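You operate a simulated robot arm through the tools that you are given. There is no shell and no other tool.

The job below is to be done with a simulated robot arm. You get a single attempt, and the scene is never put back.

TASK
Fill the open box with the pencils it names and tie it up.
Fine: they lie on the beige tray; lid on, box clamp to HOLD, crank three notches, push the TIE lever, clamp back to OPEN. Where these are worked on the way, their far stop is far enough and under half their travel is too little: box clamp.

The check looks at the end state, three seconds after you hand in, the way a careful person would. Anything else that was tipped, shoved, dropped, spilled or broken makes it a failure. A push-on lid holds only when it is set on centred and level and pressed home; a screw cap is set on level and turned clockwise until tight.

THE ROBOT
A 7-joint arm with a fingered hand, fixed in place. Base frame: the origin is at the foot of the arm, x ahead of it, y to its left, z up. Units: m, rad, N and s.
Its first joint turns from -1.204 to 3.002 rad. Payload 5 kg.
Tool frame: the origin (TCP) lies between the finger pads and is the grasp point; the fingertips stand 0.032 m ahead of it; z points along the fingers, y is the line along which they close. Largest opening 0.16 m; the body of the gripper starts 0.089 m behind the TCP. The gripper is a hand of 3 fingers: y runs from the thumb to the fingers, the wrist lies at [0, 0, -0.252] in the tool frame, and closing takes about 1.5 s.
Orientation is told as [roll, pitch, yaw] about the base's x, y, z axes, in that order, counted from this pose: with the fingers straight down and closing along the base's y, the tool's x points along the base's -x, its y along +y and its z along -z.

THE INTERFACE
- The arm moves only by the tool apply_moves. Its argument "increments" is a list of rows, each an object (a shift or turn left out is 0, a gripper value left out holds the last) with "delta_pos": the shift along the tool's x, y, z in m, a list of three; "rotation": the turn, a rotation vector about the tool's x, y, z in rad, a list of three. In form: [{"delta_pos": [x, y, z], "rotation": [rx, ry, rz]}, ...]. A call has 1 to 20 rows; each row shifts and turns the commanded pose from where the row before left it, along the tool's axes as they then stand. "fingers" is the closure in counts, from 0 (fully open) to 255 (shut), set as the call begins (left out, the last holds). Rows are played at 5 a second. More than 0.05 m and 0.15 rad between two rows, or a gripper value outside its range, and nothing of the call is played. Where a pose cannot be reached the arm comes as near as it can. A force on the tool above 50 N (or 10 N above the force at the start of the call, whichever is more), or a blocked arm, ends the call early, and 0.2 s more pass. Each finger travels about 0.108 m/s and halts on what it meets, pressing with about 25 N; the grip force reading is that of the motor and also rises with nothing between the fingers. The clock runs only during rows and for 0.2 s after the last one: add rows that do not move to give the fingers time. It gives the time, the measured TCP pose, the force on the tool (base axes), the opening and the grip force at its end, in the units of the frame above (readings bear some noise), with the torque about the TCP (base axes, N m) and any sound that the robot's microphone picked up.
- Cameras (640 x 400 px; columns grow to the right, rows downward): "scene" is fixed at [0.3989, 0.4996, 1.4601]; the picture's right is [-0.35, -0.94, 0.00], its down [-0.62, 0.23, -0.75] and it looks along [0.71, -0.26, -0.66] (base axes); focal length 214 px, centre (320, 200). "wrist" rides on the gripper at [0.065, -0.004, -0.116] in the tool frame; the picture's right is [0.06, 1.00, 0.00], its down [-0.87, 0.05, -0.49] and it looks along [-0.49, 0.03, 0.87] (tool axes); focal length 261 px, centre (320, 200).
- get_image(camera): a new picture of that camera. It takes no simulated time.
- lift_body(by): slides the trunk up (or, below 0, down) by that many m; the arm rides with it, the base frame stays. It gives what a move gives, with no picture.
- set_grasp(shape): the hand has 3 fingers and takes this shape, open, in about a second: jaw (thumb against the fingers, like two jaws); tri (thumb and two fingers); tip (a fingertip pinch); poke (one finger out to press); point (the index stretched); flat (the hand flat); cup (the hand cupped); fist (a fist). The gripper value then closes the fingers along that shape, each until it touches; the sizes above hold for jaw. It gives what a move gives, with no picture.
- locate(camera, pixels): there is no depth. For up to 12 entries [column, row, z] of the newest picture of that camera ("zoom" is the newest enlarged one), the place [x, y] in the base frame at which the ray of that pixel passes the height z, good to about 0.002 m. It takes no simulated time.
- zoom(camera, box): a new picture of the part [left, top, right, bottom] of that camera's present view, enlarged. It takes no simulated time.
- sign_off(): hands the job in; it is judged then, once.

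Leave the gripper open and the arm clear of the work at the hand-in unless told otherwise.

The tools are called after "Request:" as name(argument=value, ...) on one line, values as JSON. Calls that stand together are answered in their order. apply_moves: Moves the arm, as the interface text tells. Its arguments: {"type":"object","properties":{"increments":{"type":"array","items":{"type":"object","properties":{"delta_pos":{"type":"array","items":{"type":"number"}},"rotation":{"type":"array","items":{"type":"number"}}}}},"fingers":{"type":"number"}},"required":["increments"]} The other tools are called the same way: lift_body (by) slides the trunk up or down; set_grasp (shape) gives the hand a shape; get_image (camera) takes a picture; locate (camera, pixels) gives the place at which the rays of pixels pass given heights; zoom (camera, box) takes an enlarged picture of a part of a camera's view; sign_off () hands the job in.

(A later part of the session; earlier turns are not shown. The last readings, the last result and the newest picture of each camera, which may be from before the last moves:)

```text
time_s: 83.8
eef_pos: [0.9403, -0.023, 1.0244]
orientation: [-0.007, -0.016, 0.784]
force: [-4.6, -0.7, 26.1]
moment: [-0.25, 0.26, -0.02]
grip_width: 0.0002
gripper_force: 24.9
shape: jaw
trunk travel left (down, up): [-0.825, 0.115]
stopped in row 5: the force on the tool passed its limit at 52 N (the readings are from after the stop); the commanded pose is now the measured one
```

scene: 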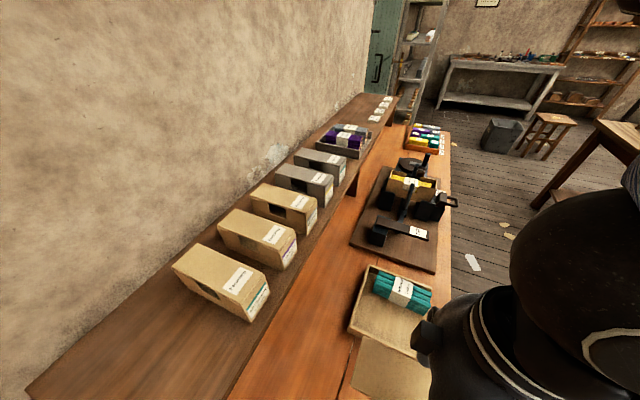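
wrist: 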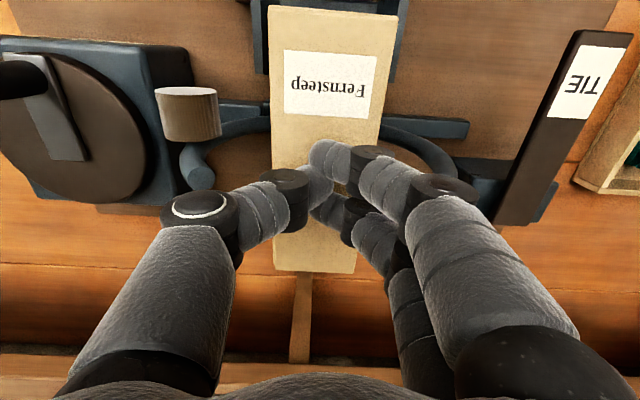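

All three spots stop at the same height (1.024), so the lid is level and home. I raise, square up the small tilt picked up by pressing, and look.

Request:
apply_moves(increments=[{"delta_pos": [0, 0, -0.02]}, {"delta_pos": [0, 0, -0.04]}, {"delta_pos": [0, 0, -0.04]}, {"delta_pos": [0.04, 0, 0], "rotation": [-0.007, 0.016, 0]}, {"delta_pos": [0.045, 0, 0]}, {"delta_pos": [0.045, 0, 0]}, {"delta_pos": [0.04, 0, 0]}, {}])

Request:
get_image(camera="wrist")

Request:
zoom(camera="scene", box=[380, 155, 450, 205])

Request:
zoom(camera="wrist", box=[180, 0, 400, 260])

```text
time_s: 85.6
eef_pos: [0.8205, -0.1429, 1.1203]
orientation: [0.003, 0.006, 0.783]
force: [-0.4, -1.1, -0.5]
moment: [-0.06, 0.0, -0.02]
grip_width: 0.0
gripper_force: 25.5
shape: jaw
trunk travel left (down, up): [-0.825, 0.115]
```

```text
taken
```

wrist: 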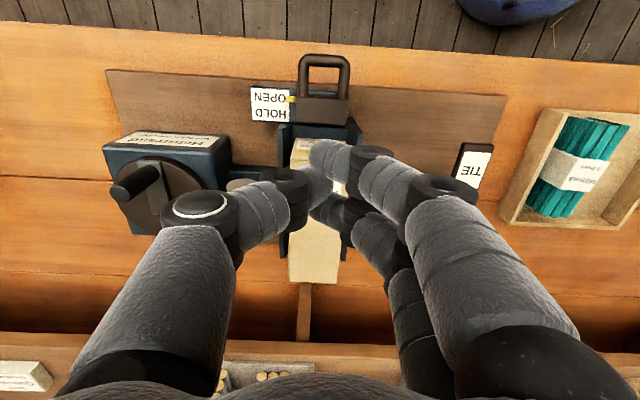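

```text
8.00 times, centred on (415, 180) of scene
```

zoom: 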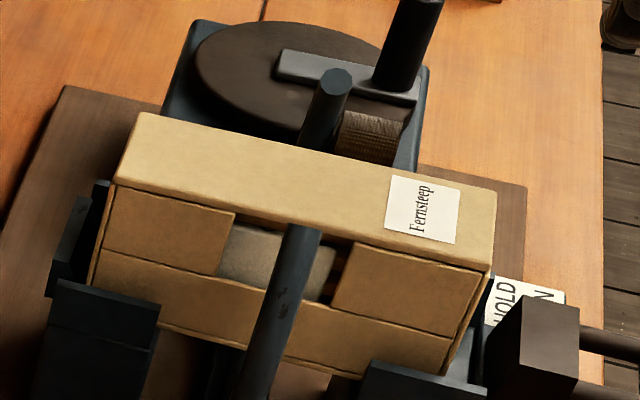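

```text
1.54 times, centred on (290, 130) of wrist
```

zoom: 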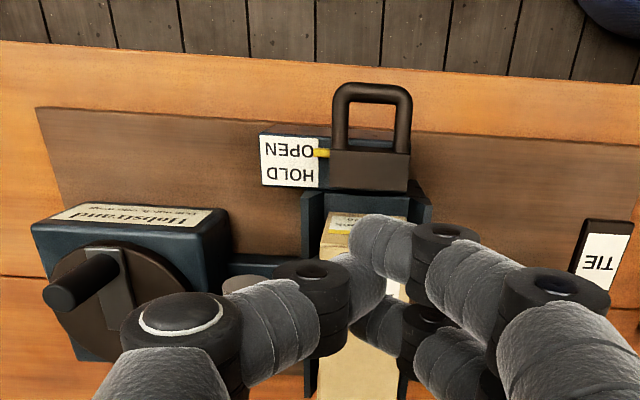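

The lid is flush. Next the clamp. I open the fingers for a clear view and look closely at the clamp's handle from both cameras.

Request:
apply_moves(increments=[{}, {}, {}, {}, {}, {}, {}], fingers=0)

Request:
zoom(camera="wrist", box=[230, 40, 390, 170])

Request:
zoom(camera="scene", box=[420, 175, 470, 225])

```text
time_s: 87.2
eef_pos: [0.82, -0.1438, 1.1203]
orientation: [0.002, 0.006, 0.785]
force: [-0.3, 0.2, 0.8]
moment: [-0.02, 0.02, -0.04]
grip_width: 0.1599
gripper_force: 0.2
shape: jaw
trunk travel left (down, up): [-0.825, 0.115]
```

```text
3.08 times, centred on (310, 105) of wrist
```

zoom: 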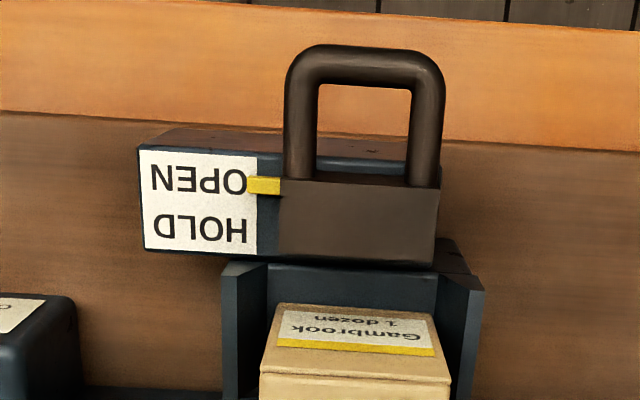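

```text
8.00 times, centred on (445, 200) of scene
```

zoom: 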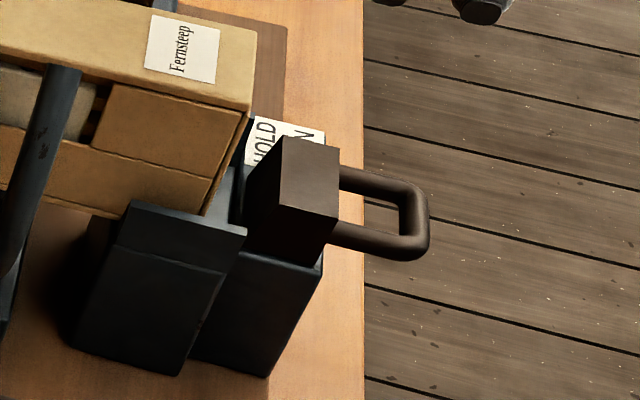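

Request:
locate(camera="wrist", pixels=[[324.6, 61.2, 0.95], [324.6, 61.2, 1.0], [298, 98.5, 0.95], [298, 98.5, 1.0], [349, 101.1, 0.95], [349, 101.1, 1.0], [296.4, 121.9, 0.95], [296.4, 121.9, 1.0]])

Request:
locate(camera="scene", pixels=[[456.5, 202.5, 0.95], [456.5, 202.5, 1.0], [447.25, 193.75, 0.95], [447.25, 193.75, 1.0], [447.1, 201.6, 0.95], [447.1, 201.6, 1.0], [440.6, 192.1, 0.95], [440.6, 192.1, 1.0]])

```text
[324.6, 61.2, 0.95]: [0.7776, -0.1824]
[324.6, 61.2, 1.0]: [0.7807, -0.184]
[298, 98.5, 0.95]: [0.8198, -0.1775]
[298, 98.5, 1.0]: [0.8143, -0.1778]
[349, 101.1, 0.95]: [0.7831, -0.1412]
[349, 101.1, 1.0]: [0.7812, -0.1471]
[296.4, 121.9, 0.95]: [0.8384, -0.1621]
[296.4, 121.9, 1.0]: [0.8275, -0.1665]
```

```text
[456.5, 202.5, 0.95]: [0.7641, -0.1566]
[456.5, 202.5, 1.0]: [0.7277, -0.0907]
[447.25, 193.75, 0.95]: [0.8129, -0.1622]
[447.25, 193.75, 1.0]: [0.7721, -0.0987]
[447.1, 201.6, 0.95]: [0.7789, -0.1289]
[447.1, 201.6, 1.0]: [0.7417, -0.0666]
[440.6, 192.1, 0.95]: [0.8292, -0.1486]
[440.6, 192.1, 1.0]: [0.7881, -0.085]
```

The slider block is about 0.053 m wide, centre e≈0.680, top z≈0.94, with a flat loop handle at z≈0.931 that reaches towards the robot. I grip the loop from both sides with the jaw and push it away from the robot towards HOLD. First I go above it and descend.

Request:
apply_moves(increments=[{"delta_pos": [0.0441, 0.0015, 0], "rotation": [0.002, -0.006, 0]}, {"delta_pos": [0, 0, 0.04]}, {"delta_pos": [0, 0, 0.04]}, {"delta_pos": [0, 0, 0.03]}, {}, {}], fingers=120)

Request:
get_image(camera="wrist")

Request:
zoom(camera="scene", box=[420, 150, 490, 230])

```text
time_s: 88.6
eef_pos: [0.7857, -0.1747, 1.0105]
orientation: [-0.001, -0.002, 0.783]
force: [0.3, 0.7, -0.2]
moment: [0.03, 0.04, -0.01]
grip_width: 0.0851
gripper_force: 0.1
shape: jaw
trunk travel left (down, up): [-0.825, 0.115]
```

```text
taken
```

wrist: 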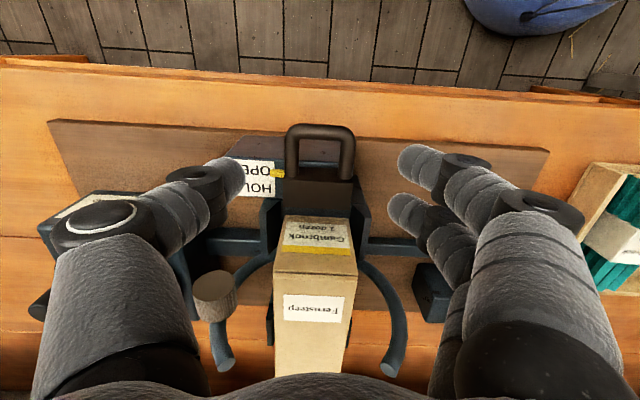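

```text
5.00 times, centred on (455, 190) of scene
```

zoom: 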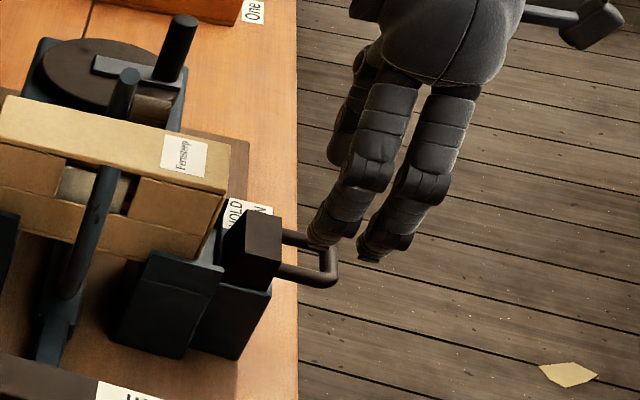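

Aligned over the loop. I descend to TCP z≈0.955.

Request:
apply_moves(increments=[{"delta_pos": [0, -0.001, 0.02]}, {"delta_pos": [0, 0, 0.015]}, {"delta_pos": [0, 0, 0.012]}, {"delta_pos": [0, 0, 0.008]}, {}])

Request:
get_image(camera="wrist")

Request:
zoom(camera="scene", box=[420, 160, 490, 230])

```text
time_s: 89.8
eef_pos: [0.7878, -0.1755, 0.9557]
orientation: [0.0, -0.001, 0.784]
force: [0.6, 0.8, 0.5]
moment: [0.0, 0.01, 0.01]
grip_width: 0.0856
gripper_force: 0.0
shape: jaw
trunk travel left (down, up): [-0.825, 0.115]
```

```text
taken
```

wrist: 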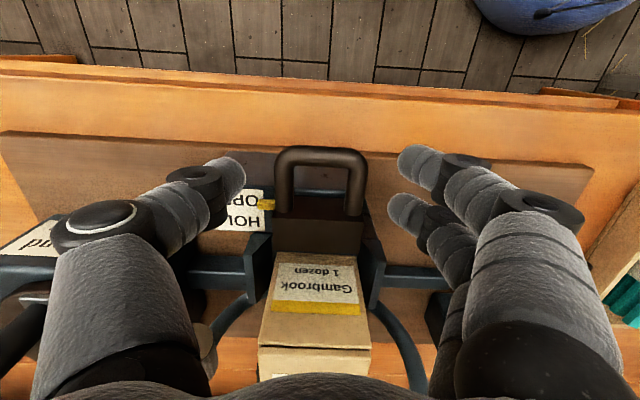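

```text
5.71 times, centred on (455, 195) of scene
```

zoom: 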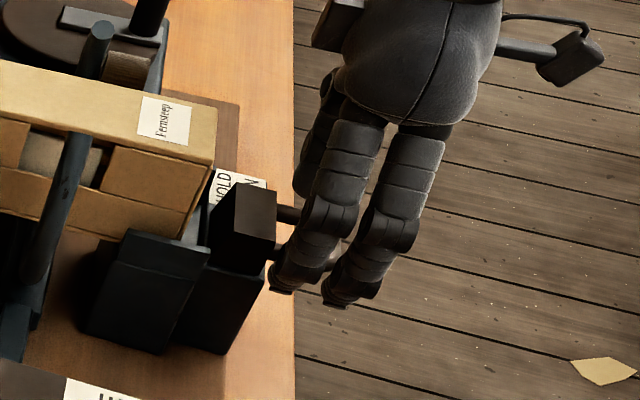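

The loop is right between the fingers. I close on it.

Request:
apply_moves(increments=[{}, {}, {}, {}, {}], fingers=220)

Request:
get_image(camera="wrist")

```text
time_s: 91.0
eef_pos: [0.7872, -0.1752, 0.957]
orientation: [-0.001, -0.001, 0.785]
force: [-0.9, -0.2, 3.0]
moment: [-0.05, -0.05, 0.09]
grip_width: 0.0443
gripper_force: 24.6
shape: jaw
trunk travel left (down, up): [-0.825, 0.115]
```

```text
taken
```

wrist: 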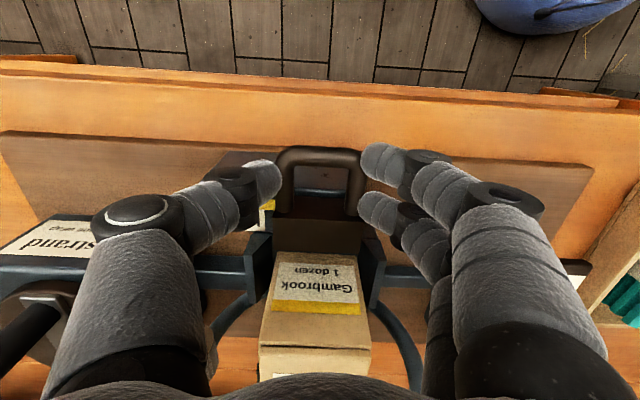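

Gripped. I push away from the robot (tool -x) in 4 mm steps.

Request:
apply_moves(increments=[{"delta_pos": [-0.004, 0, 0]}, {"delta_pos": [-0.004, 0, 0]}, {"delta_pos": [-0.004, 0, 0]}, {}])

Request:
get_image(camera="wrist")

```text
time_s: 92.0
eef_pos: [0.7955, -0.1657, 0.9551]
orientation: [0.0, -0.003, 0.785]
force: [1.1, 0.9, 1.8]
moment: [0.04, -0.05, 0.12]
grip_width: 0.0441
gripper_force: 24.9
shape: jaw
trunk travel left (down, up): [-0.825, 0.115]
```

```text
taken
```

wrist: 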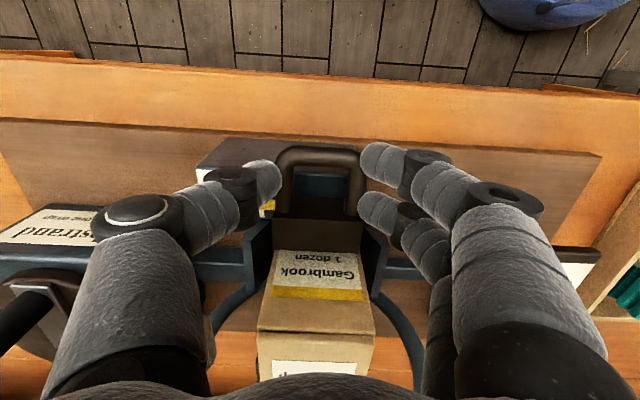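

The slider follows the hand. I continue until it stops.

Request:
apply_moves(increments=[{"delta_pos": [-0.004, 0, 0]}, {"delta_pos": [-0.004, 0, 0]}, {"delta_pos": [-0.004, 0, 0]}, {}])

Request:
apply_moves(increments=[{"delta_pos": [-0.004, 0, 0]}, {"delta_pos": [-0.004, 0, 0]}, {}])

Request:
get_image(camera="wrist")

```text
time_s: 93.0
eef_pos: [0.8022, -0.1606, 0.9572]
orientation: [0.001, 0.002, 0.785]
force: [-25.9, -20.9, 7.1]
moment: [-0.49, 0.66, 0.33]
grip_width: 0.0438
gripper_force: 24.9
shape: jaw
trunk travel left (down, up): [-0.825, 0.115]
```

```text
time_s: 93.5
eef_pos: [0.8026, -0.1597, 0.9562]
orientation: [0.0, 0.01, 0.784]
force: [-27.7, -23.7, 23.5]
moment: [-0.57, 0.67, 0.63]
grip_width: 0.0444
gripper_force: 25.1
shape: jaw
trunk travel left (down, up): [-0.825, 0.115]
stopped in row 2: the force on the tool passed its limit at 53 N (the readings are from after the stop); the commanded pose is now the measured one
```

```text
taken
```

wrist: 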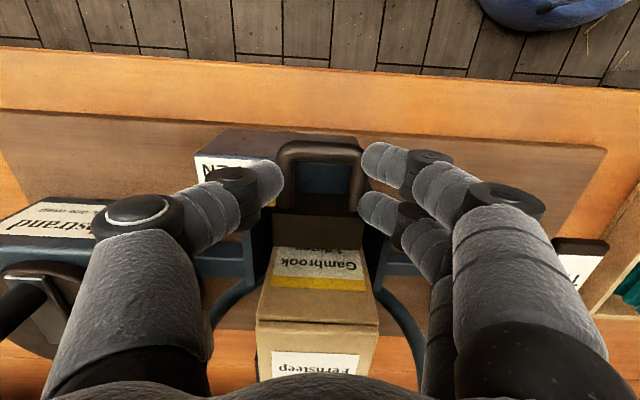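

The slider went 21 mm and hit its stop. I open the fingers, raise the hand and check the pointer and the box.

Request:
apply_moves(increments=[{}, {}, {}], fingers=120)

Request:
apply_moves(increments=[{"delta_pos": [0, 0, -0.02]}, {"delta_pos": [0, 0, -0.04]}, {"delta_pos": [0, 0, -0.045]}, {"delta_pos": [0, 0, -0.045]}, {"delta_pos": [0, 0, -0.03]}, {}])

Request:
get_image(camera="wrist")

Request:
zoom(camera="wrist", box=[220, 30, 400, 230])

Request:
zoom(camera="scene", box=[380, 150, 470, 220])

```text
time_s: 94.2
eef_pos: [0.8054, -0.1569, 0.9557]
orientation: [0.001, 0.004, 0.784]
force: [1.3, 0.0, -0.3]
moment: [-0.01, -0.01, -0.02]
grip_width: 0.0841
gripper_force: 0.0
shape: jaw
trunk travel left (down, up): [-0.825, 0.115]
```

```text
time_s: 95.7
eef_pos: [0.8068, -0.1565, 1.135]
orientation: [0.0, 0.006, 0.784]
force: [-0.1, -0.7, -0.1]
moment: [0.01, -0.01, 0.0]
grip_width: 0.0839
gripper_force: 0.0
shape: jaw
trunk travel left (down, up): [-0.825, 0.115]
```

```text
taken
```

wrist: 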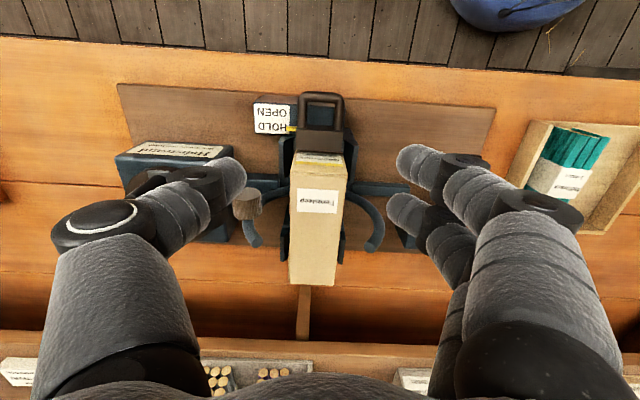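

```text
2.00 times, centred on (310, 130) of wrist
```

zoom: 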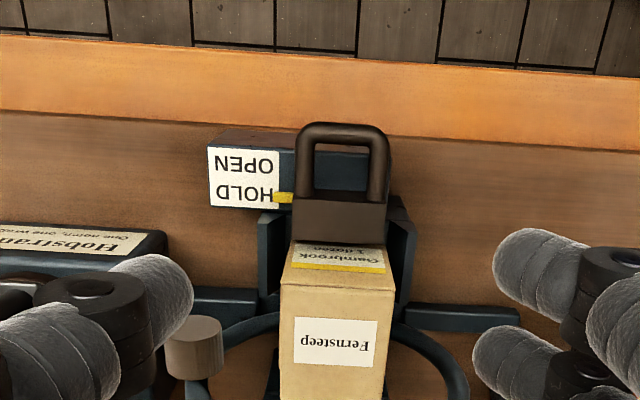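

```text
5.71 times, centred on (425, 185) of scene
```

zoom: 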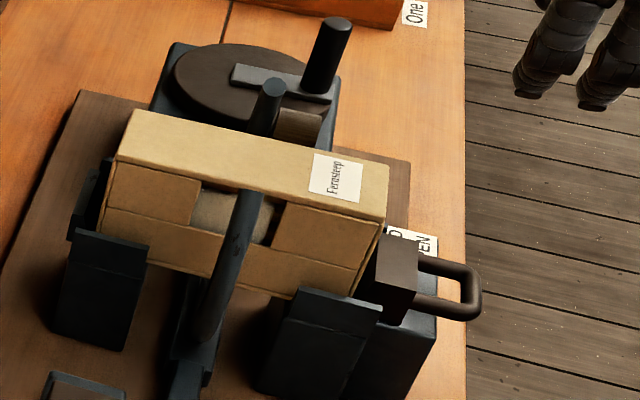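

The pointer now stands at HOLD and the box is untouched. Next the crank: I move over to view the crank unit closely.

Request:
apply_moves(increments=[{"delta_pos": [0, -0.045, 0], "rotation": [0, -0.005, 0]}, {"delta_pos": [0, -0.045, 0]}, {"delta_pos": [0, -0.045, 0]}, {"delta_pos": [0, -0.035, 0]}, {}], fingers=0)

Request:
get_image(camera="wrist")

Request:
zoom(camera="wrist", box=[220, 80, 420, 280])

Request:
zoom(camera="scene", box=[385, 145, 450, 195])

```text
time_s: 96.8
eef_pos: [0.9261, -0.2766, 1.1355]
orientation: [0.0, -0.002, 0.785]
force: [-0.1, -0.2, 1.3]
moment: [-0.03, 0.01, 0.0]
grip_width: 0.1598
gripper_force: 0.0
shape: jaw
trunk travel left (down, up): [-0.825, 0.115]
```

```text
taken
```

wrist: 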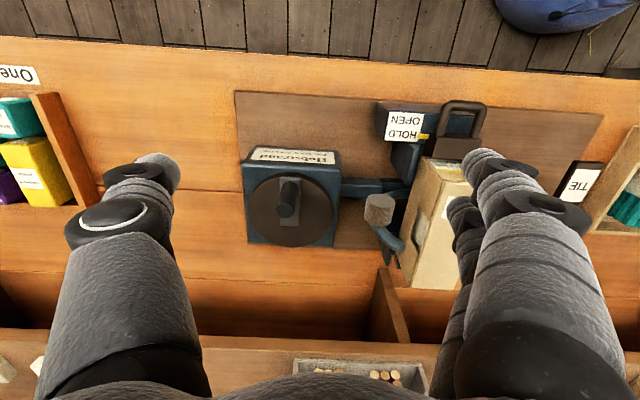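

```text
2.00 times, centred on (320, 180) of wrist
```

zoom: 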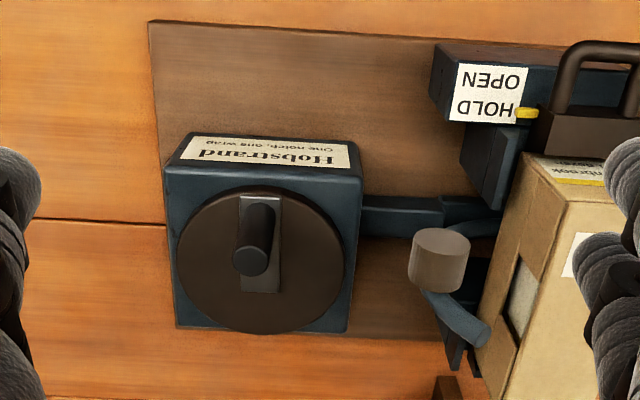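

```text
8.00 times, centred on (418, 170) of scene
```

zoom: 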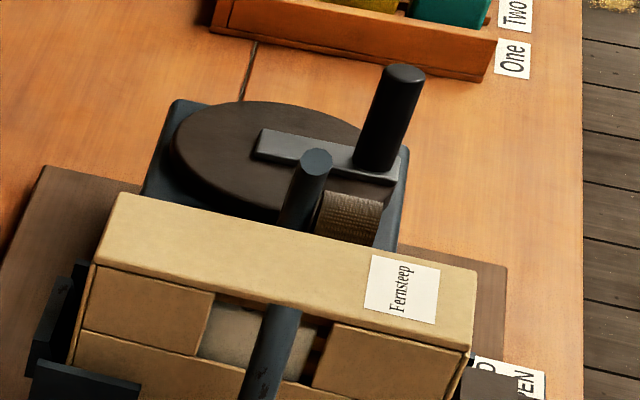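

I zoom onto the crank and its label to see if there's any direction mark.

Request:
zoom(camera="wrist", box=[235, 135, 345, 255])

Request:
zoom(camera="wrist", box=[245, 140, 345, 170])

Request:
zoom(camera="scene", box=[395, 145, 435, 180])

```text
3.33 times, centred on (290, 195) of wrist
```

zoom: 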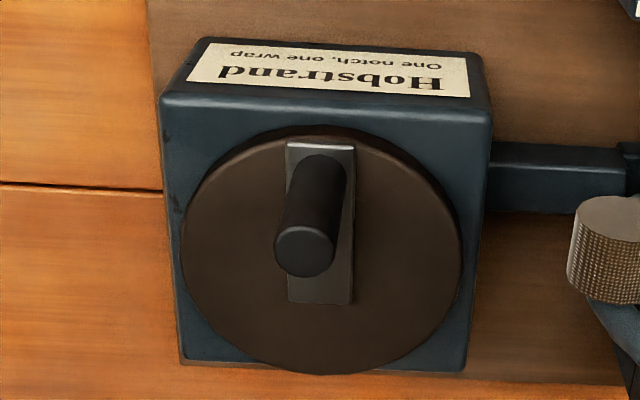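

```text
6.40 times, centred on (295, 155) of wrist
```

zoom: 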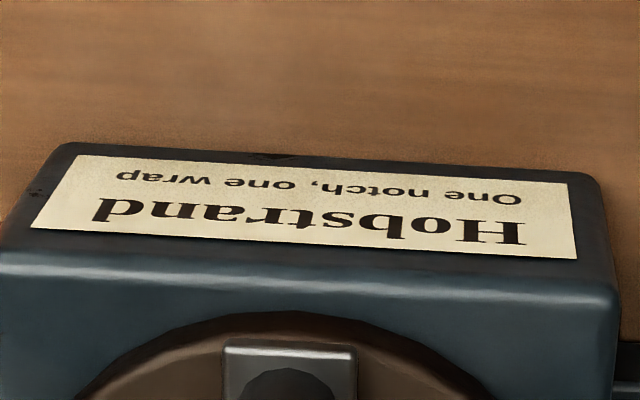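

```text
11.43 times, centred on (415, 162) of scene
```

zoom: 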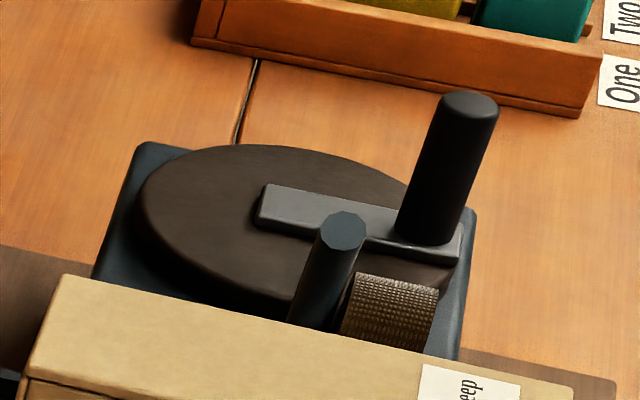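

Request:
locate(camera="wrist", pixels=[[285.5, 210, 0.95], [285.5, 210, 1.05], [290.6, 184.5, 0.92], [290.6, 184.5, 1.0], [290.6, 210, 0.92], [290.6, 210, 1.0]])

Request:
locate(camera="scene", pixels=[[427.8, 153.7, 0.95], [427.8, 153.7, 1.05], [424.2, 165.1, 0.92], [424.2, 165.1, 1.0], [412.4, 164.2, 0.92], [412.4, 164.2, 1.0]])

```text
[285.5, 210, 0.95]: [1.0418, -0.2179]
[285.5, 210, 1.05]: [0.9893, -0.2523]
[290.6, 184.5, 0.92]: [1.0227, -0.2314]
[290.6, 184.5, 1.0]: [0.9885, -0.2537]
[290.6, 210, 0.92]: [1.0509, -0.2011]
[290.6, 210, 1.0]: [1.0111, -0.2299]
```

```text
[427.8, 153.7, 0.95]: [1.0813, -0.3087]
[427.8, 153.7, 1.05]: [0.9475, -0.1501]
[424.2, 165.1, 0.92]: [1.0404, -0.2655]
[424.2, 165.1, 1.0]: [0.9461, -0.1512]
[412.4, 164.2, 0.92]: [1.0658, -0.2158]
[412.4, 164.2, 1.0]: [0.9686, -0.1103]
```

No direction mark is visible. The crank's knob is a vertical post at about (1.017,-0.2355), z 0.94–0.997; the pivot is at about (1.05,-0.204), radius ≈0.045 m. This is beyond the straight-down reach, so I turn the hand radially (yaw -0.21) and tilt the fingers outward by 30°.

Request:
apply_moves(increments=[{"rotation": [0, 0, 0.142]}, {"rotation": [0, 0, 0.142]}, {"rotation": [0, 0, 0.142]}, {"rotation": [0, 0, 0.142]}, {"rotation": [0, 0, 0.142]}, {"rotation": [0, 0, 0.142]}, {"rotation": [0, 0, 0.143]}, {"rotation": [0, -0.13, 0]}, {"rotation": [0, -0.13, 0]}, {"rotation": [0, -0.13, 0]}, {"rotation": [0, -0.13, 0]}, {}, {}], fingers=140)

Request:
get_image(camera="wrist")

Request:
get_image(camera="scene")

```text
time_s: 99.7
eef_pos: [0.9258, -0.2771, 1.1345]
orientation: [0.0, -0.521, -0.21]
force: [-0.2, -0.2, 0.1]
moment: [0.04, -0.01, -0.01]
grip_width: 0.0732
gripper_force: 0.1
shape: jaw
trunk travel left (down, up): [-0.825, 0.115]
```

```text
taken
```

wrist: 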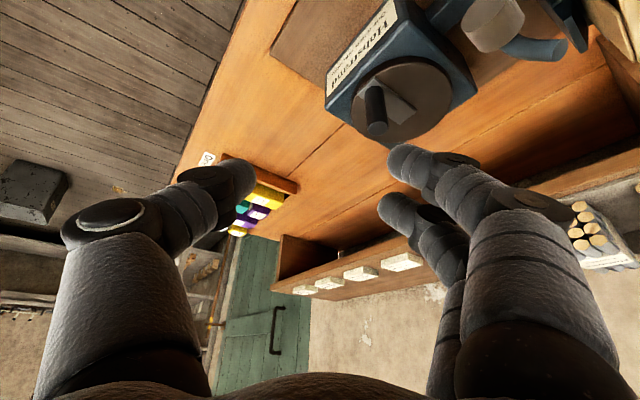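

```text
taken
```

scene: 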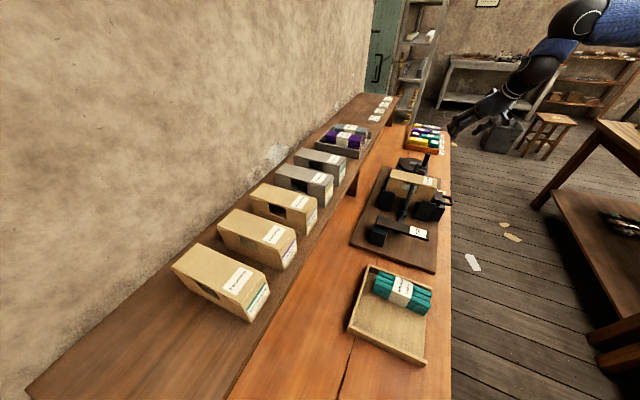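

Orientation reached. I zoom on the knob in the wrist view to refine its place.

Request:
zoom(camera="wrist", box=[310, 40, 480, 160])

```text
3.33 times, centred on (395, 100) of wrist
```

zoom: 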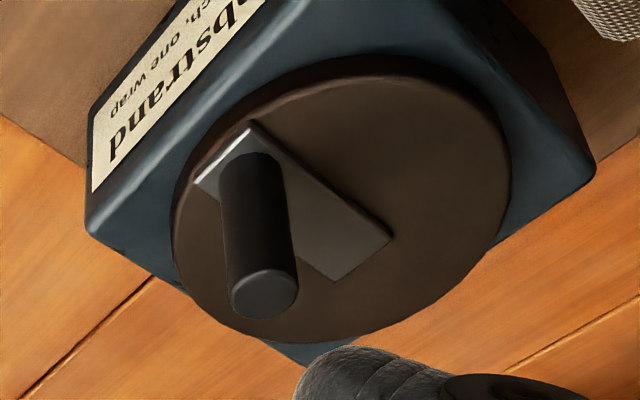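

Request:
locate(camera="wrist", pixels=[[378.2, 127.9, 0.997], [375.5, 94, 0.945], [401.3, 100, 0.93], [401.3, 100, 0.94], [378.2, 127.9, 0.99], [378.2, 127.9, 1.005]])

```text
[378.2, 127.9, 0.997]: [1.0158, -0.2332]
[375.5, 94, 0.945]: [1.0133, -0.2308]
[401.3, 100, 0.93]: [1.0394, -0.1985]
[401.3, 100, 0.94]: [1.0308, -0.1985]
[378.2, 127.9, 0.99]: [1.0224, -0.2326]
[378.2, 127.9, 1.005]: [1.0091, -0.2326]
```

The knob axis is at about (1.0155,-0.233). I move to a hover pose behind it along the finger direction, with the fingers 0.073 m open.

Request:
apply_moves(increments=[{"delta_pos": [0.006, 0.0206, 0.0272]}, {"delta_pos": [0.006, 0.0206, 0.0272]}, {"delta_pos": [0.0061, 0.0207, 0.0273]}, {}, {}])

Request:
get_image(camera="wrist")

Request:
zoom(camera="scene", box=[380, 110, 480, 210])

```text
time_s: 100.8
eef_pos: [0.9651, -0.2214, 1.0547]
orientation: [0.0, -0.52, -0.21]
force: [-0.3, 0.1, -0.1]
moment: [-0.01, 0.05, -0.01]
grip_width: 0.0727
gripper_force: 0.1
shape: jaw
trunk travel left (down, up): [-0.825, 0.115]
```

```text
taken
```

wrist: 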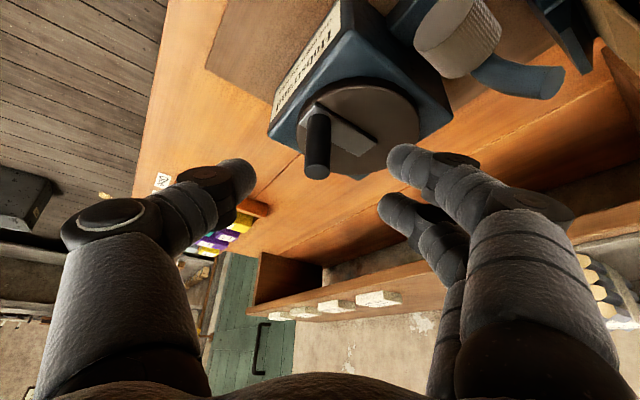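

```text
4.00 times, centred on (430, 160) of scene
```

zoom: 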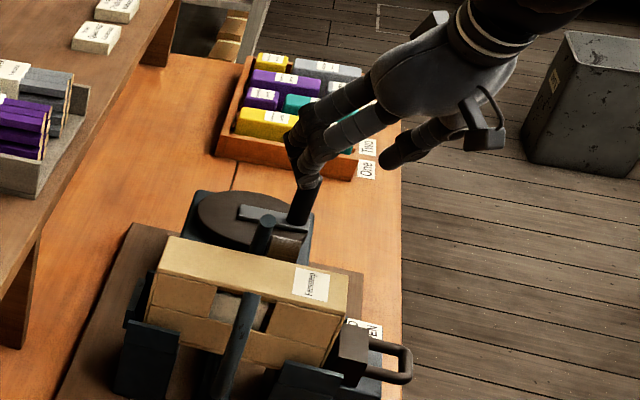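

The knob is centred between the fingers (col 318). I advance 5 cm along the fingers and look again.

Request:
apply_moves(increments=[{"delta_pos": [0, 0, 0.02]}, {"delta_pos": [0, 0, 0.02]}, {"delta_pos": [0, 0, 0.01]}, {}])

Request:
get_image(camera="wrist")

Request:
zoom(camera="scene", box=[390, 120, 460, 190])

```text
time_s: 101.8
eef_pos: [0.9885, -0.2257, 1.0105]
orientation: [0.0, -0.519, -0.212]
force: [-0.5, -0.2, 0.2]
moment: [0.01, 0.02, 0.01]
grip_width: 0.0727
gripper_force: 0.1
shape: jaw
trunk travel left (down, up): [-0.825, 0.115]
```

```text
taken
```

wrist: 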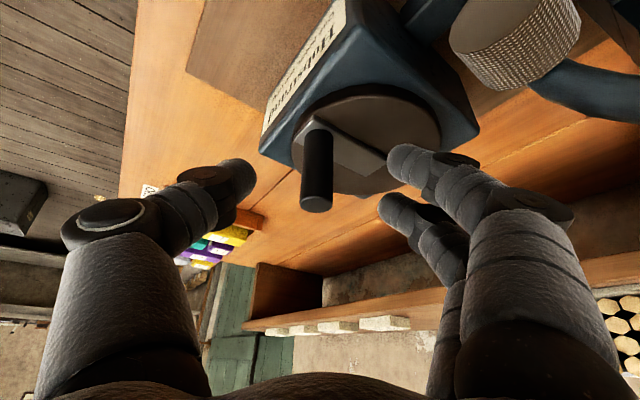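

```text
5.71 times, centred on (425, 155) of scene
```

zoom: 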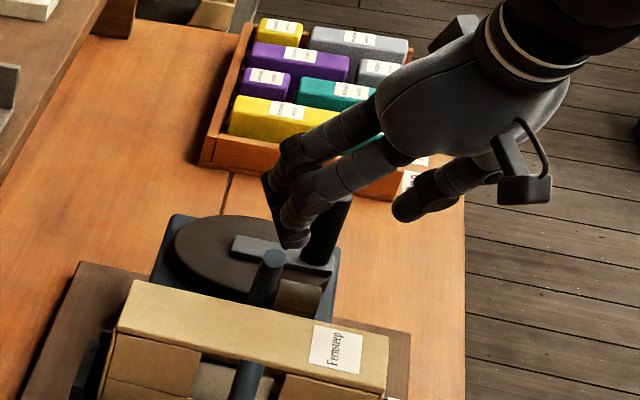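

Good. I advance the last 3 cm.

Request:
apply_moves(increments=[{"delta_pos": [0, 0, 0.012]}, {"delta_pos": [0, 0, 0.01]}, {"delta_pos": [0, 0, 0.007]}, {}])

Request:
get_image(camera="wrist")

Request:
zoom(camera="scene", box=[390, 120, 460, 190])

```text
time_s: 102.8
eef_pos: [1.0024, -0.2288, 0.9859]
orientation: [-0.001, -0.519, -0.212]
force: [0.2, 0.5, -1.2]
moment: [0.0, 0.0, 0.01]
grip_width: 0.0727
gripper_force: 0.0
shape: jaw
trunk travel left (down, up): [-0.825, 0.115]
```

```text
taken
```

wrist: 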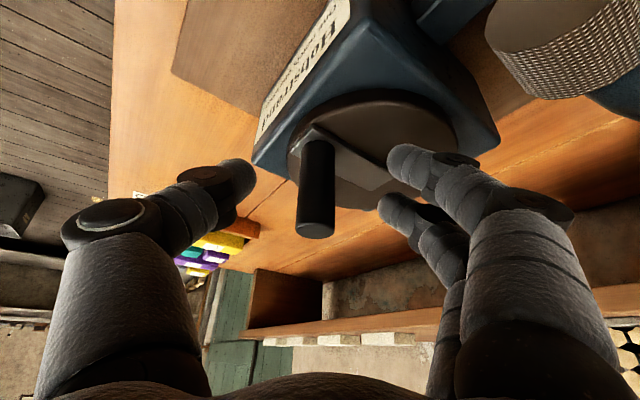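

```text
5.71 times, centred on (425, 155) of scene
```

zoom: 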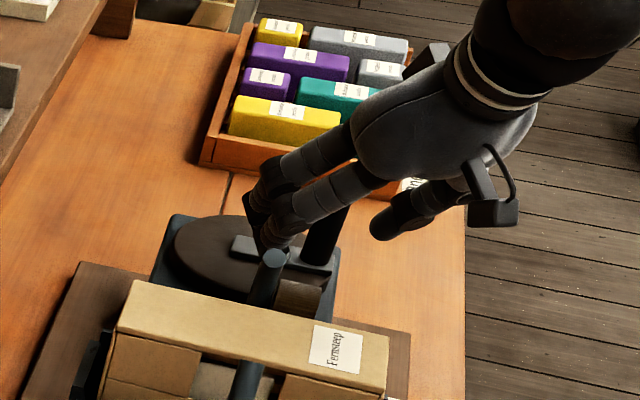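

The knob stands between thumb and the two fingers. I close on it.

Request:
apply_moves(increments=[{}, {}, {}, {}, {}, {}], fingers=255)

Request:
get_image(camera="wrist")

```text
time_s: 104.2
eef_pos: [1.002, -0.2298, 0.9844]
orientation: [0.0, -0.52, -0.21]
force: [-4.2, 1.4, -1.8]
moment: [0.2, 0.26, 0.05]
grip_width: 0.0104
gripper_force: 25.3
shape: jaw
trunk travel left (down, up): [-0.825, 0.115]
```

```text
taken
```

wrist: 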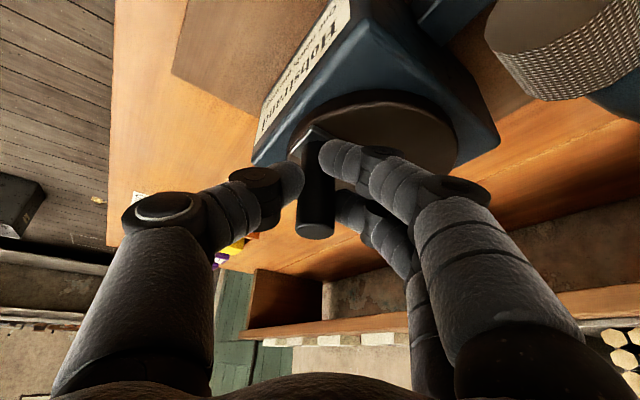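

Gripped. I try turning clockwise (seen from above): the knob goes left first. First a 10° arc, watching force and sound.

Request:
apply_moves(increments=[{"delta_pos": [0.0026, 0.0023, -0.0015]}, {"delta_pos": [0.0026, 0.0023, -0.0015]}, {}])

Request:
get_image(camera="wrist")

```text
time_s: 105.0
eef_pos: [0.9983, -0.2232, 0.9857]
orientation: [0.0, -0.521, -0.213]
force: [3.3, -5.7, -1.1]
moment: [0.11, 0.06, -0.28]
grip_width: 0.0096
gripper_force: 24.6
shape: jaw
trunk travel left (down, up): [-0.825, 0.115]
```

```text
taken
```

wrist: 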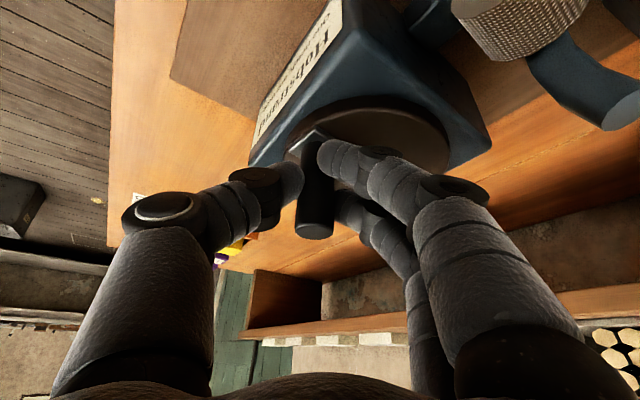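

It turns with light resistance. I continue in 10° arcs, listening.

Request:
apply_moves(increments=[{"delta_pos": [0.0022, 0.0028, -0.0013]}, {"delta_pos": [0.0022, 0.0028, -0.0013]}, {}])

```text
time_s: 105.8
eef_pos: [0.9924, -0.2172, 0.9843]
orientation: [0.001, -0.519, -0.211]
force: [-5.7, -9.3, -4.0]
moment: [-0.14, 0.2, -0.35]
grip_width: 0.0086
gripper_force: 25.1
shape: jaw
trunk travel left (down, up): [-0.825, 0.115]
```

Request:
apply_moves(increments=[{"delta_pos": [0.0018, 0.0032, -0.001]}, {"delta_pos": [0.0018, 0.0032, -0.001]}, {}])

Request:
get_image(camera="wrist")

Request:
zoom(camera="scene", box=[385, 130, 445, 190])

```text
time_s: 106.7
eef_pos: [0.9907, -0.2124, 0.9851]
orientation: [0.0, -0.518, -0.21]
force: [-20.2, -12.1, -8.2]
moment: [-0.14, 0.48, -0.6]
grip_width: 0.0086
gripper_force: 25.2
shape: jaw
trunk travel left (down, up): [-0.825, 0.115]
```

```text
taken
```

wrist: 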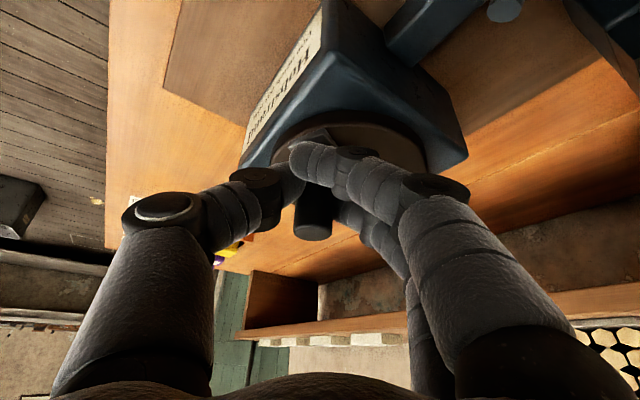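

```text
6.67 times, centred on (415, 160) of scene
```

zoom: 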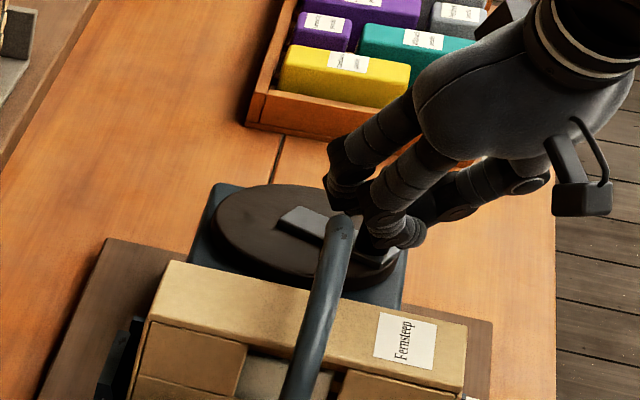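

Cranking swings the horn ring around the box — that winds the twine. The sideways force shows that the pivot is nearer, about (1.039,-0.199); I correct the arc and go on.

Request:
apply_moves(increments=[{"delta_pos": [0.0024, 0.0012, -0.0014]}, {"delta_pos": [0.0024, 0.0013, -0.0014]}, {}])

Request:
zoom(camera="scene", box=[370, 130, 460, 220])

```text
time_s: 107.5
eef_pos: [0.9864, -0.2061, 0.9862]
orientation: [0.002, -0.52, -0.211]
force: [-8.5, -7.4, -10.9]
moment: [-0.01, 0.31, -0.44]
grip_width: 0.0083
gripper_force: 24.9
shape: jaw
trunk travel left (down, up): [-0.825, 0.115]
```

```text
4.44 times, centred on (415, 175) of scene
```

zoom: 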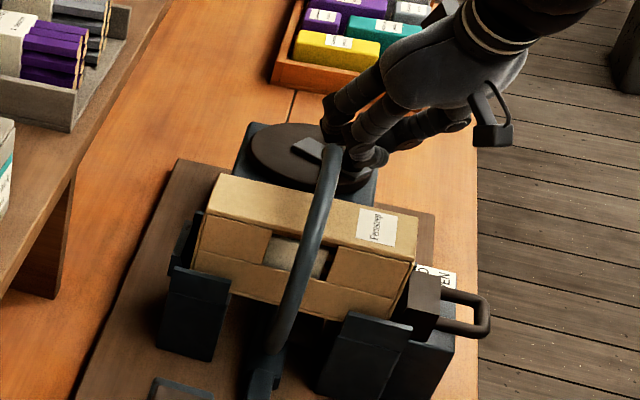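

The near-side horn now swings over the box as the ring turns (about 2° of ring per 1° of crank, so a notch may be half a crank turn). I continue along the arc, 20° at a time, watching force and hand clearance.

Request:
apply_moves(increments=[{"delta_pos": [0.0012, 0.0033, -0.0007]}, {"delta_pos": [0.0012, 0.0033, -0.0007]}, {"delta_pos": [0.0007, 0.0035, -0.0004]}, {"delta_pos": [0.0007, 0.0035, -0.0004]}, {}])

Request:
get_image(camera="wrist")

Request:
zoom(camera="scene", box=[370, 130, 460, 220])

```text
time_s: 108.7
eef_pos: [0.9829, -0.1913, 0.9861]
orientation: [-0.001, -0.52, -0.211]
force: [-22.5, -2.1, -13.0]
moment: [0.11, 0.56, -0.42]
grip_width: 0.008
gripper_force: 24.9
shape: jaw
trunk travel left (down, up): [-0.825, 0.115]
```

```text
taken
```

wrist: 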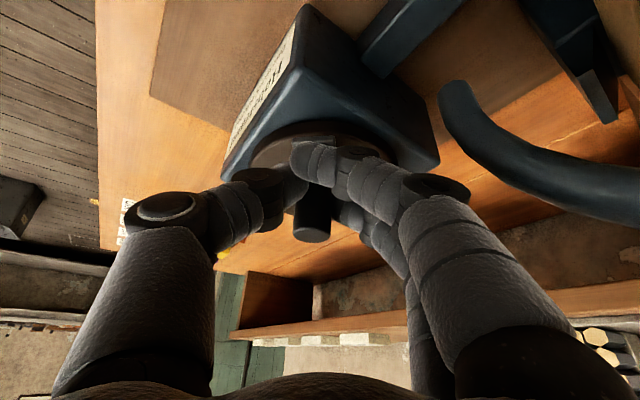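

```text
4.44 times, centred on (415, 175) of scene
```

zoom: 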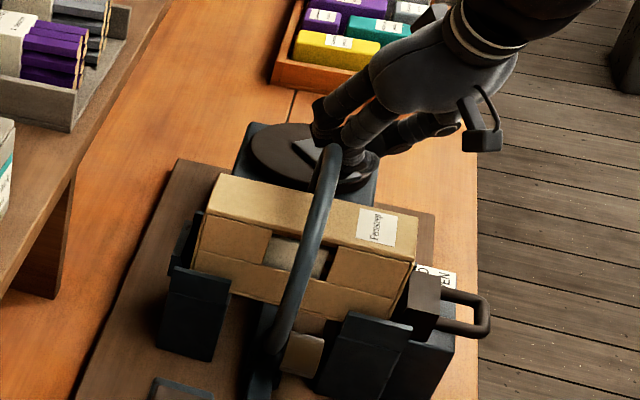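

The ring's horn passes close to my finger knuckles, and there's a 22 N outward force. I loosen the grip, raise the hand 1.4 cm along the knob and re-grip, to gain clearance.

Request:
apply_moves(increments=[{}, {}], fingers=200)

Request:
get_image(camera="wrist")

Request:
zoom(camera="wrist", box=[220, 80, 420, 260])

Request:
zoom(camera="scene", box=[390, 130, 440, 180])

```text
time_s: 109.2
eef_pos: [0.9854, -0.1924, 0.9884]
orientation: [0.001, -0.522, -0.211]
force: [-0.2, 0.4, -0.3]
moment: [0.0, 0.01, -0.04]
grip_width: 0.0344
gripper_force: 0.0
shape: jaw
trunk travel left (down, up): [-0.825, 0.115]
```

```text
taken
```

wrist: 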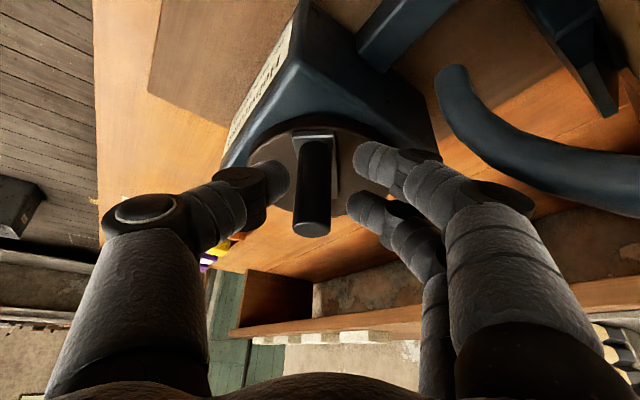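

```text
2.22 times, centred on (320, 170) of wrist
```

zoom: 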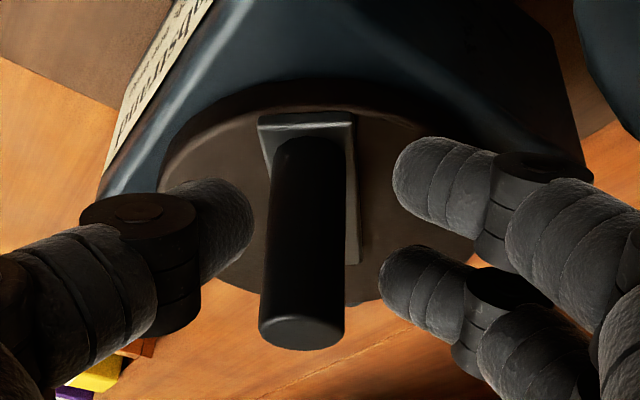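

```text
8.00 times, centred on (415, 155) of scene
```

zoom: 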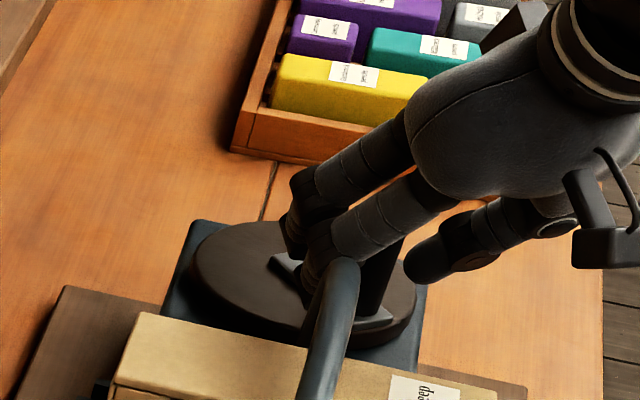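

Request:
locate(camera="wrist", pixels=[[311.9, 228.6, 0.997], [314.6, 147.5, 0.945], [334, 205, 0.94], [326, 150, 0.94]])

```text
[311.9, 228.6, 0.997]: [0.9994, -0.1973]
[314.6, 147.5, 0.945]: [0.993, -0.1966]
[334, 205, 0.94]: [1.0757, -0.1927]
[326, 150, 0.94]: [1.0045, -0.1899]
```

The knob axis is now at about (0.998,-0.197); fitting the path, the crank radius is nearer 0.05 m with the pivot at about (1.051,-0.200). I raise along the knob, recentre and grip again.

Request:
apply_moves(increments=[{"delta_pos": [-0.003, -0.001, -0.006]}, {"delta_pos": [-0.003, -0.0009, -0.0057]}, {}])

Request:
apply_moves(increments=[{}, {}, {}], fingers=255)

Request:
get_image(camera="wrist")

```text
time_s: 110.0
eef_pos: [0.9844, -0.1942, 1.0001]
orientation: [-0.001, -0.52, -0.212]
force: [0.7, 0.2, 0.5]
moment: [-0.03, -0.03, -0.03]
grip_width: 0.0346
gripper_force: 0.1
shape: jaw
trunk travel left (down, up): [-0.825, 0.115]
```

```text
time_s: 110.8
eef_pos: [0.9829, -0.194, 0.9991]
orientation: [0.001, -0.52, -0.21]
force: [-2.4, 0.4, -1.1]
moment: [0.01, 0.03, 0.07]
grip_width: 0.0048
gripper_force: 25.0
shape: jaw
trunk travel left (down, up): [-0.825, 0.115]
```

```text
taken
```

wrist: 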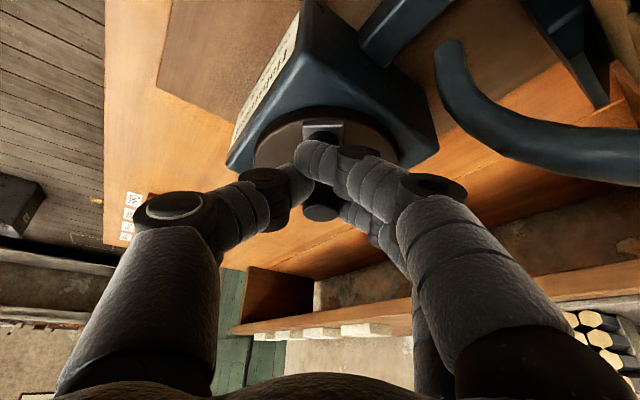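

The knob now sits caged between thumb and the two fingers. I continue the arc by 10° and check.

Request:
apply_moves(increments=[{"delta_pos": [0.0002, 0.0045, -0.0001]}, {"delta_pos": [0.0002, 0.0046, -0.0001]}, {}])

Request:
get_image(camera="wrist")

```text
time_s: 111.7
eef_pos: [0.9851, -0.186, 1.0001]
orientation: [0.0, -0.52, -0.211]
force: [-6.6, -3.7, -2.0]
moment: [-0.03, 0.19, -0.32]
grip_width: 0.0044
gripper_force: 25.0
shape: jaw
trunk travel left (down, up): [-0.825, 0.115]
```

```text
taken
```

wrist: 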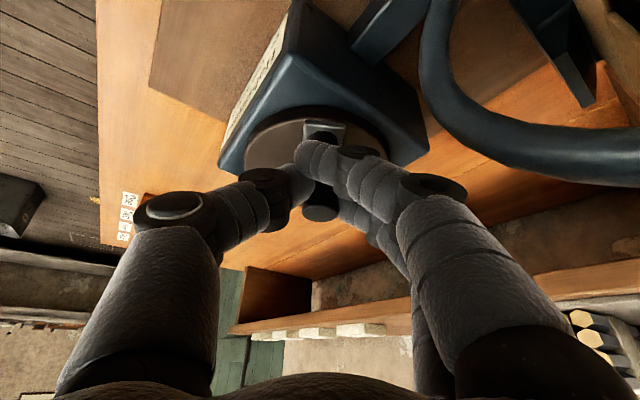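

Works with low force. Continue 20°.

Request:
apply_moves(increments=[{"delta_pos": [-0.0005, 0.0045, 0.0003]}, {"delta_pos": [-0.0005, 0.0045, 0.0003]}, {"delta_pos": [-0.0011, 0.0043, 0.0007]}, {"delta_pos": [-0.0012, 0.0043, 0.0007]}, {}])

Request:
get_image(camera="wrist")

Request:
zoom(camera="scene", box=[370, 130, 460, 220])

```text
time_s: 112.8
eef_pos: [0.9916, -0.1679, 1.0001]
orientation: [0.0, -0.519, -0.21]
force: [-16.8, 7.4, -9.2]
moment: [0.16, 0.41, -0.11]
grip_width: 0.0038
gripper_force: 24.3
shape: jaw
trunk travel left (down, up): [-0.825, 0.115]
```

```text
taken
```

wrist: 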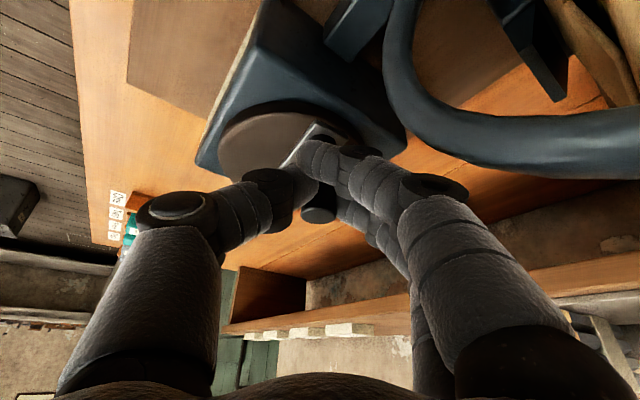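

```text
4.44 times, centred on (415, 175) of scene
```

zoom: 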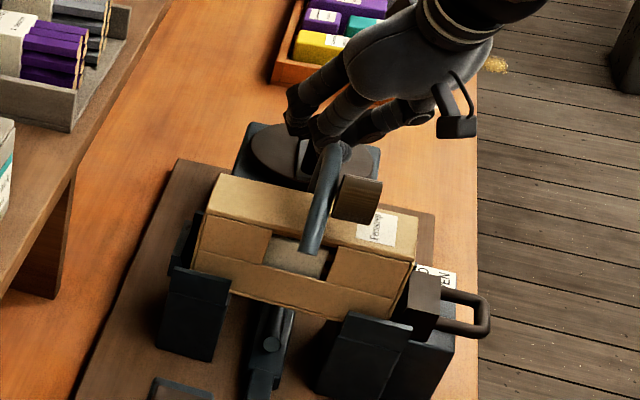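

The spool is now over the top; ring turned about 260° for roughly 80–90° of crank, so one notch is about 120°. Force shows 18 N outward: I'm cutting the arc. I locate the knob's top (319,213) to refit the circle.

Request:
zoom(camera="wrist", box=[220, 90, 420, 250])

Request:
locate(camera="wrist", pixels=[[319, 213, 0.997], [270, 140, 0.935], [276, 145, 0.935]])

```text
2.50 times, centred on (320, 170) of wrist
```

zoom: 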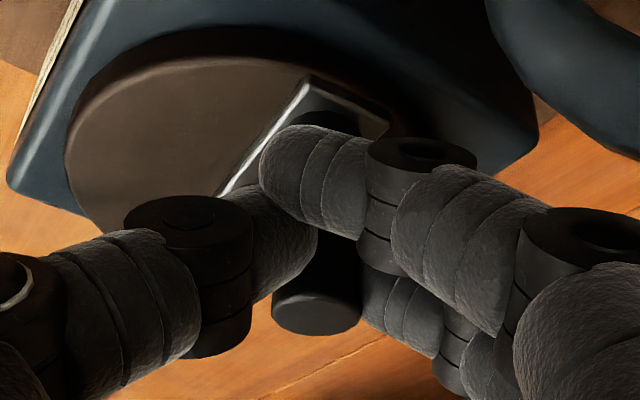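

```text
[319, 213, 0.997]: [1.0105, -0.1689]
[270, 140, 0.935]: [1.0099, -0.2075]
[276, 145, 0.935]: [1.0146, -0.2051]
```

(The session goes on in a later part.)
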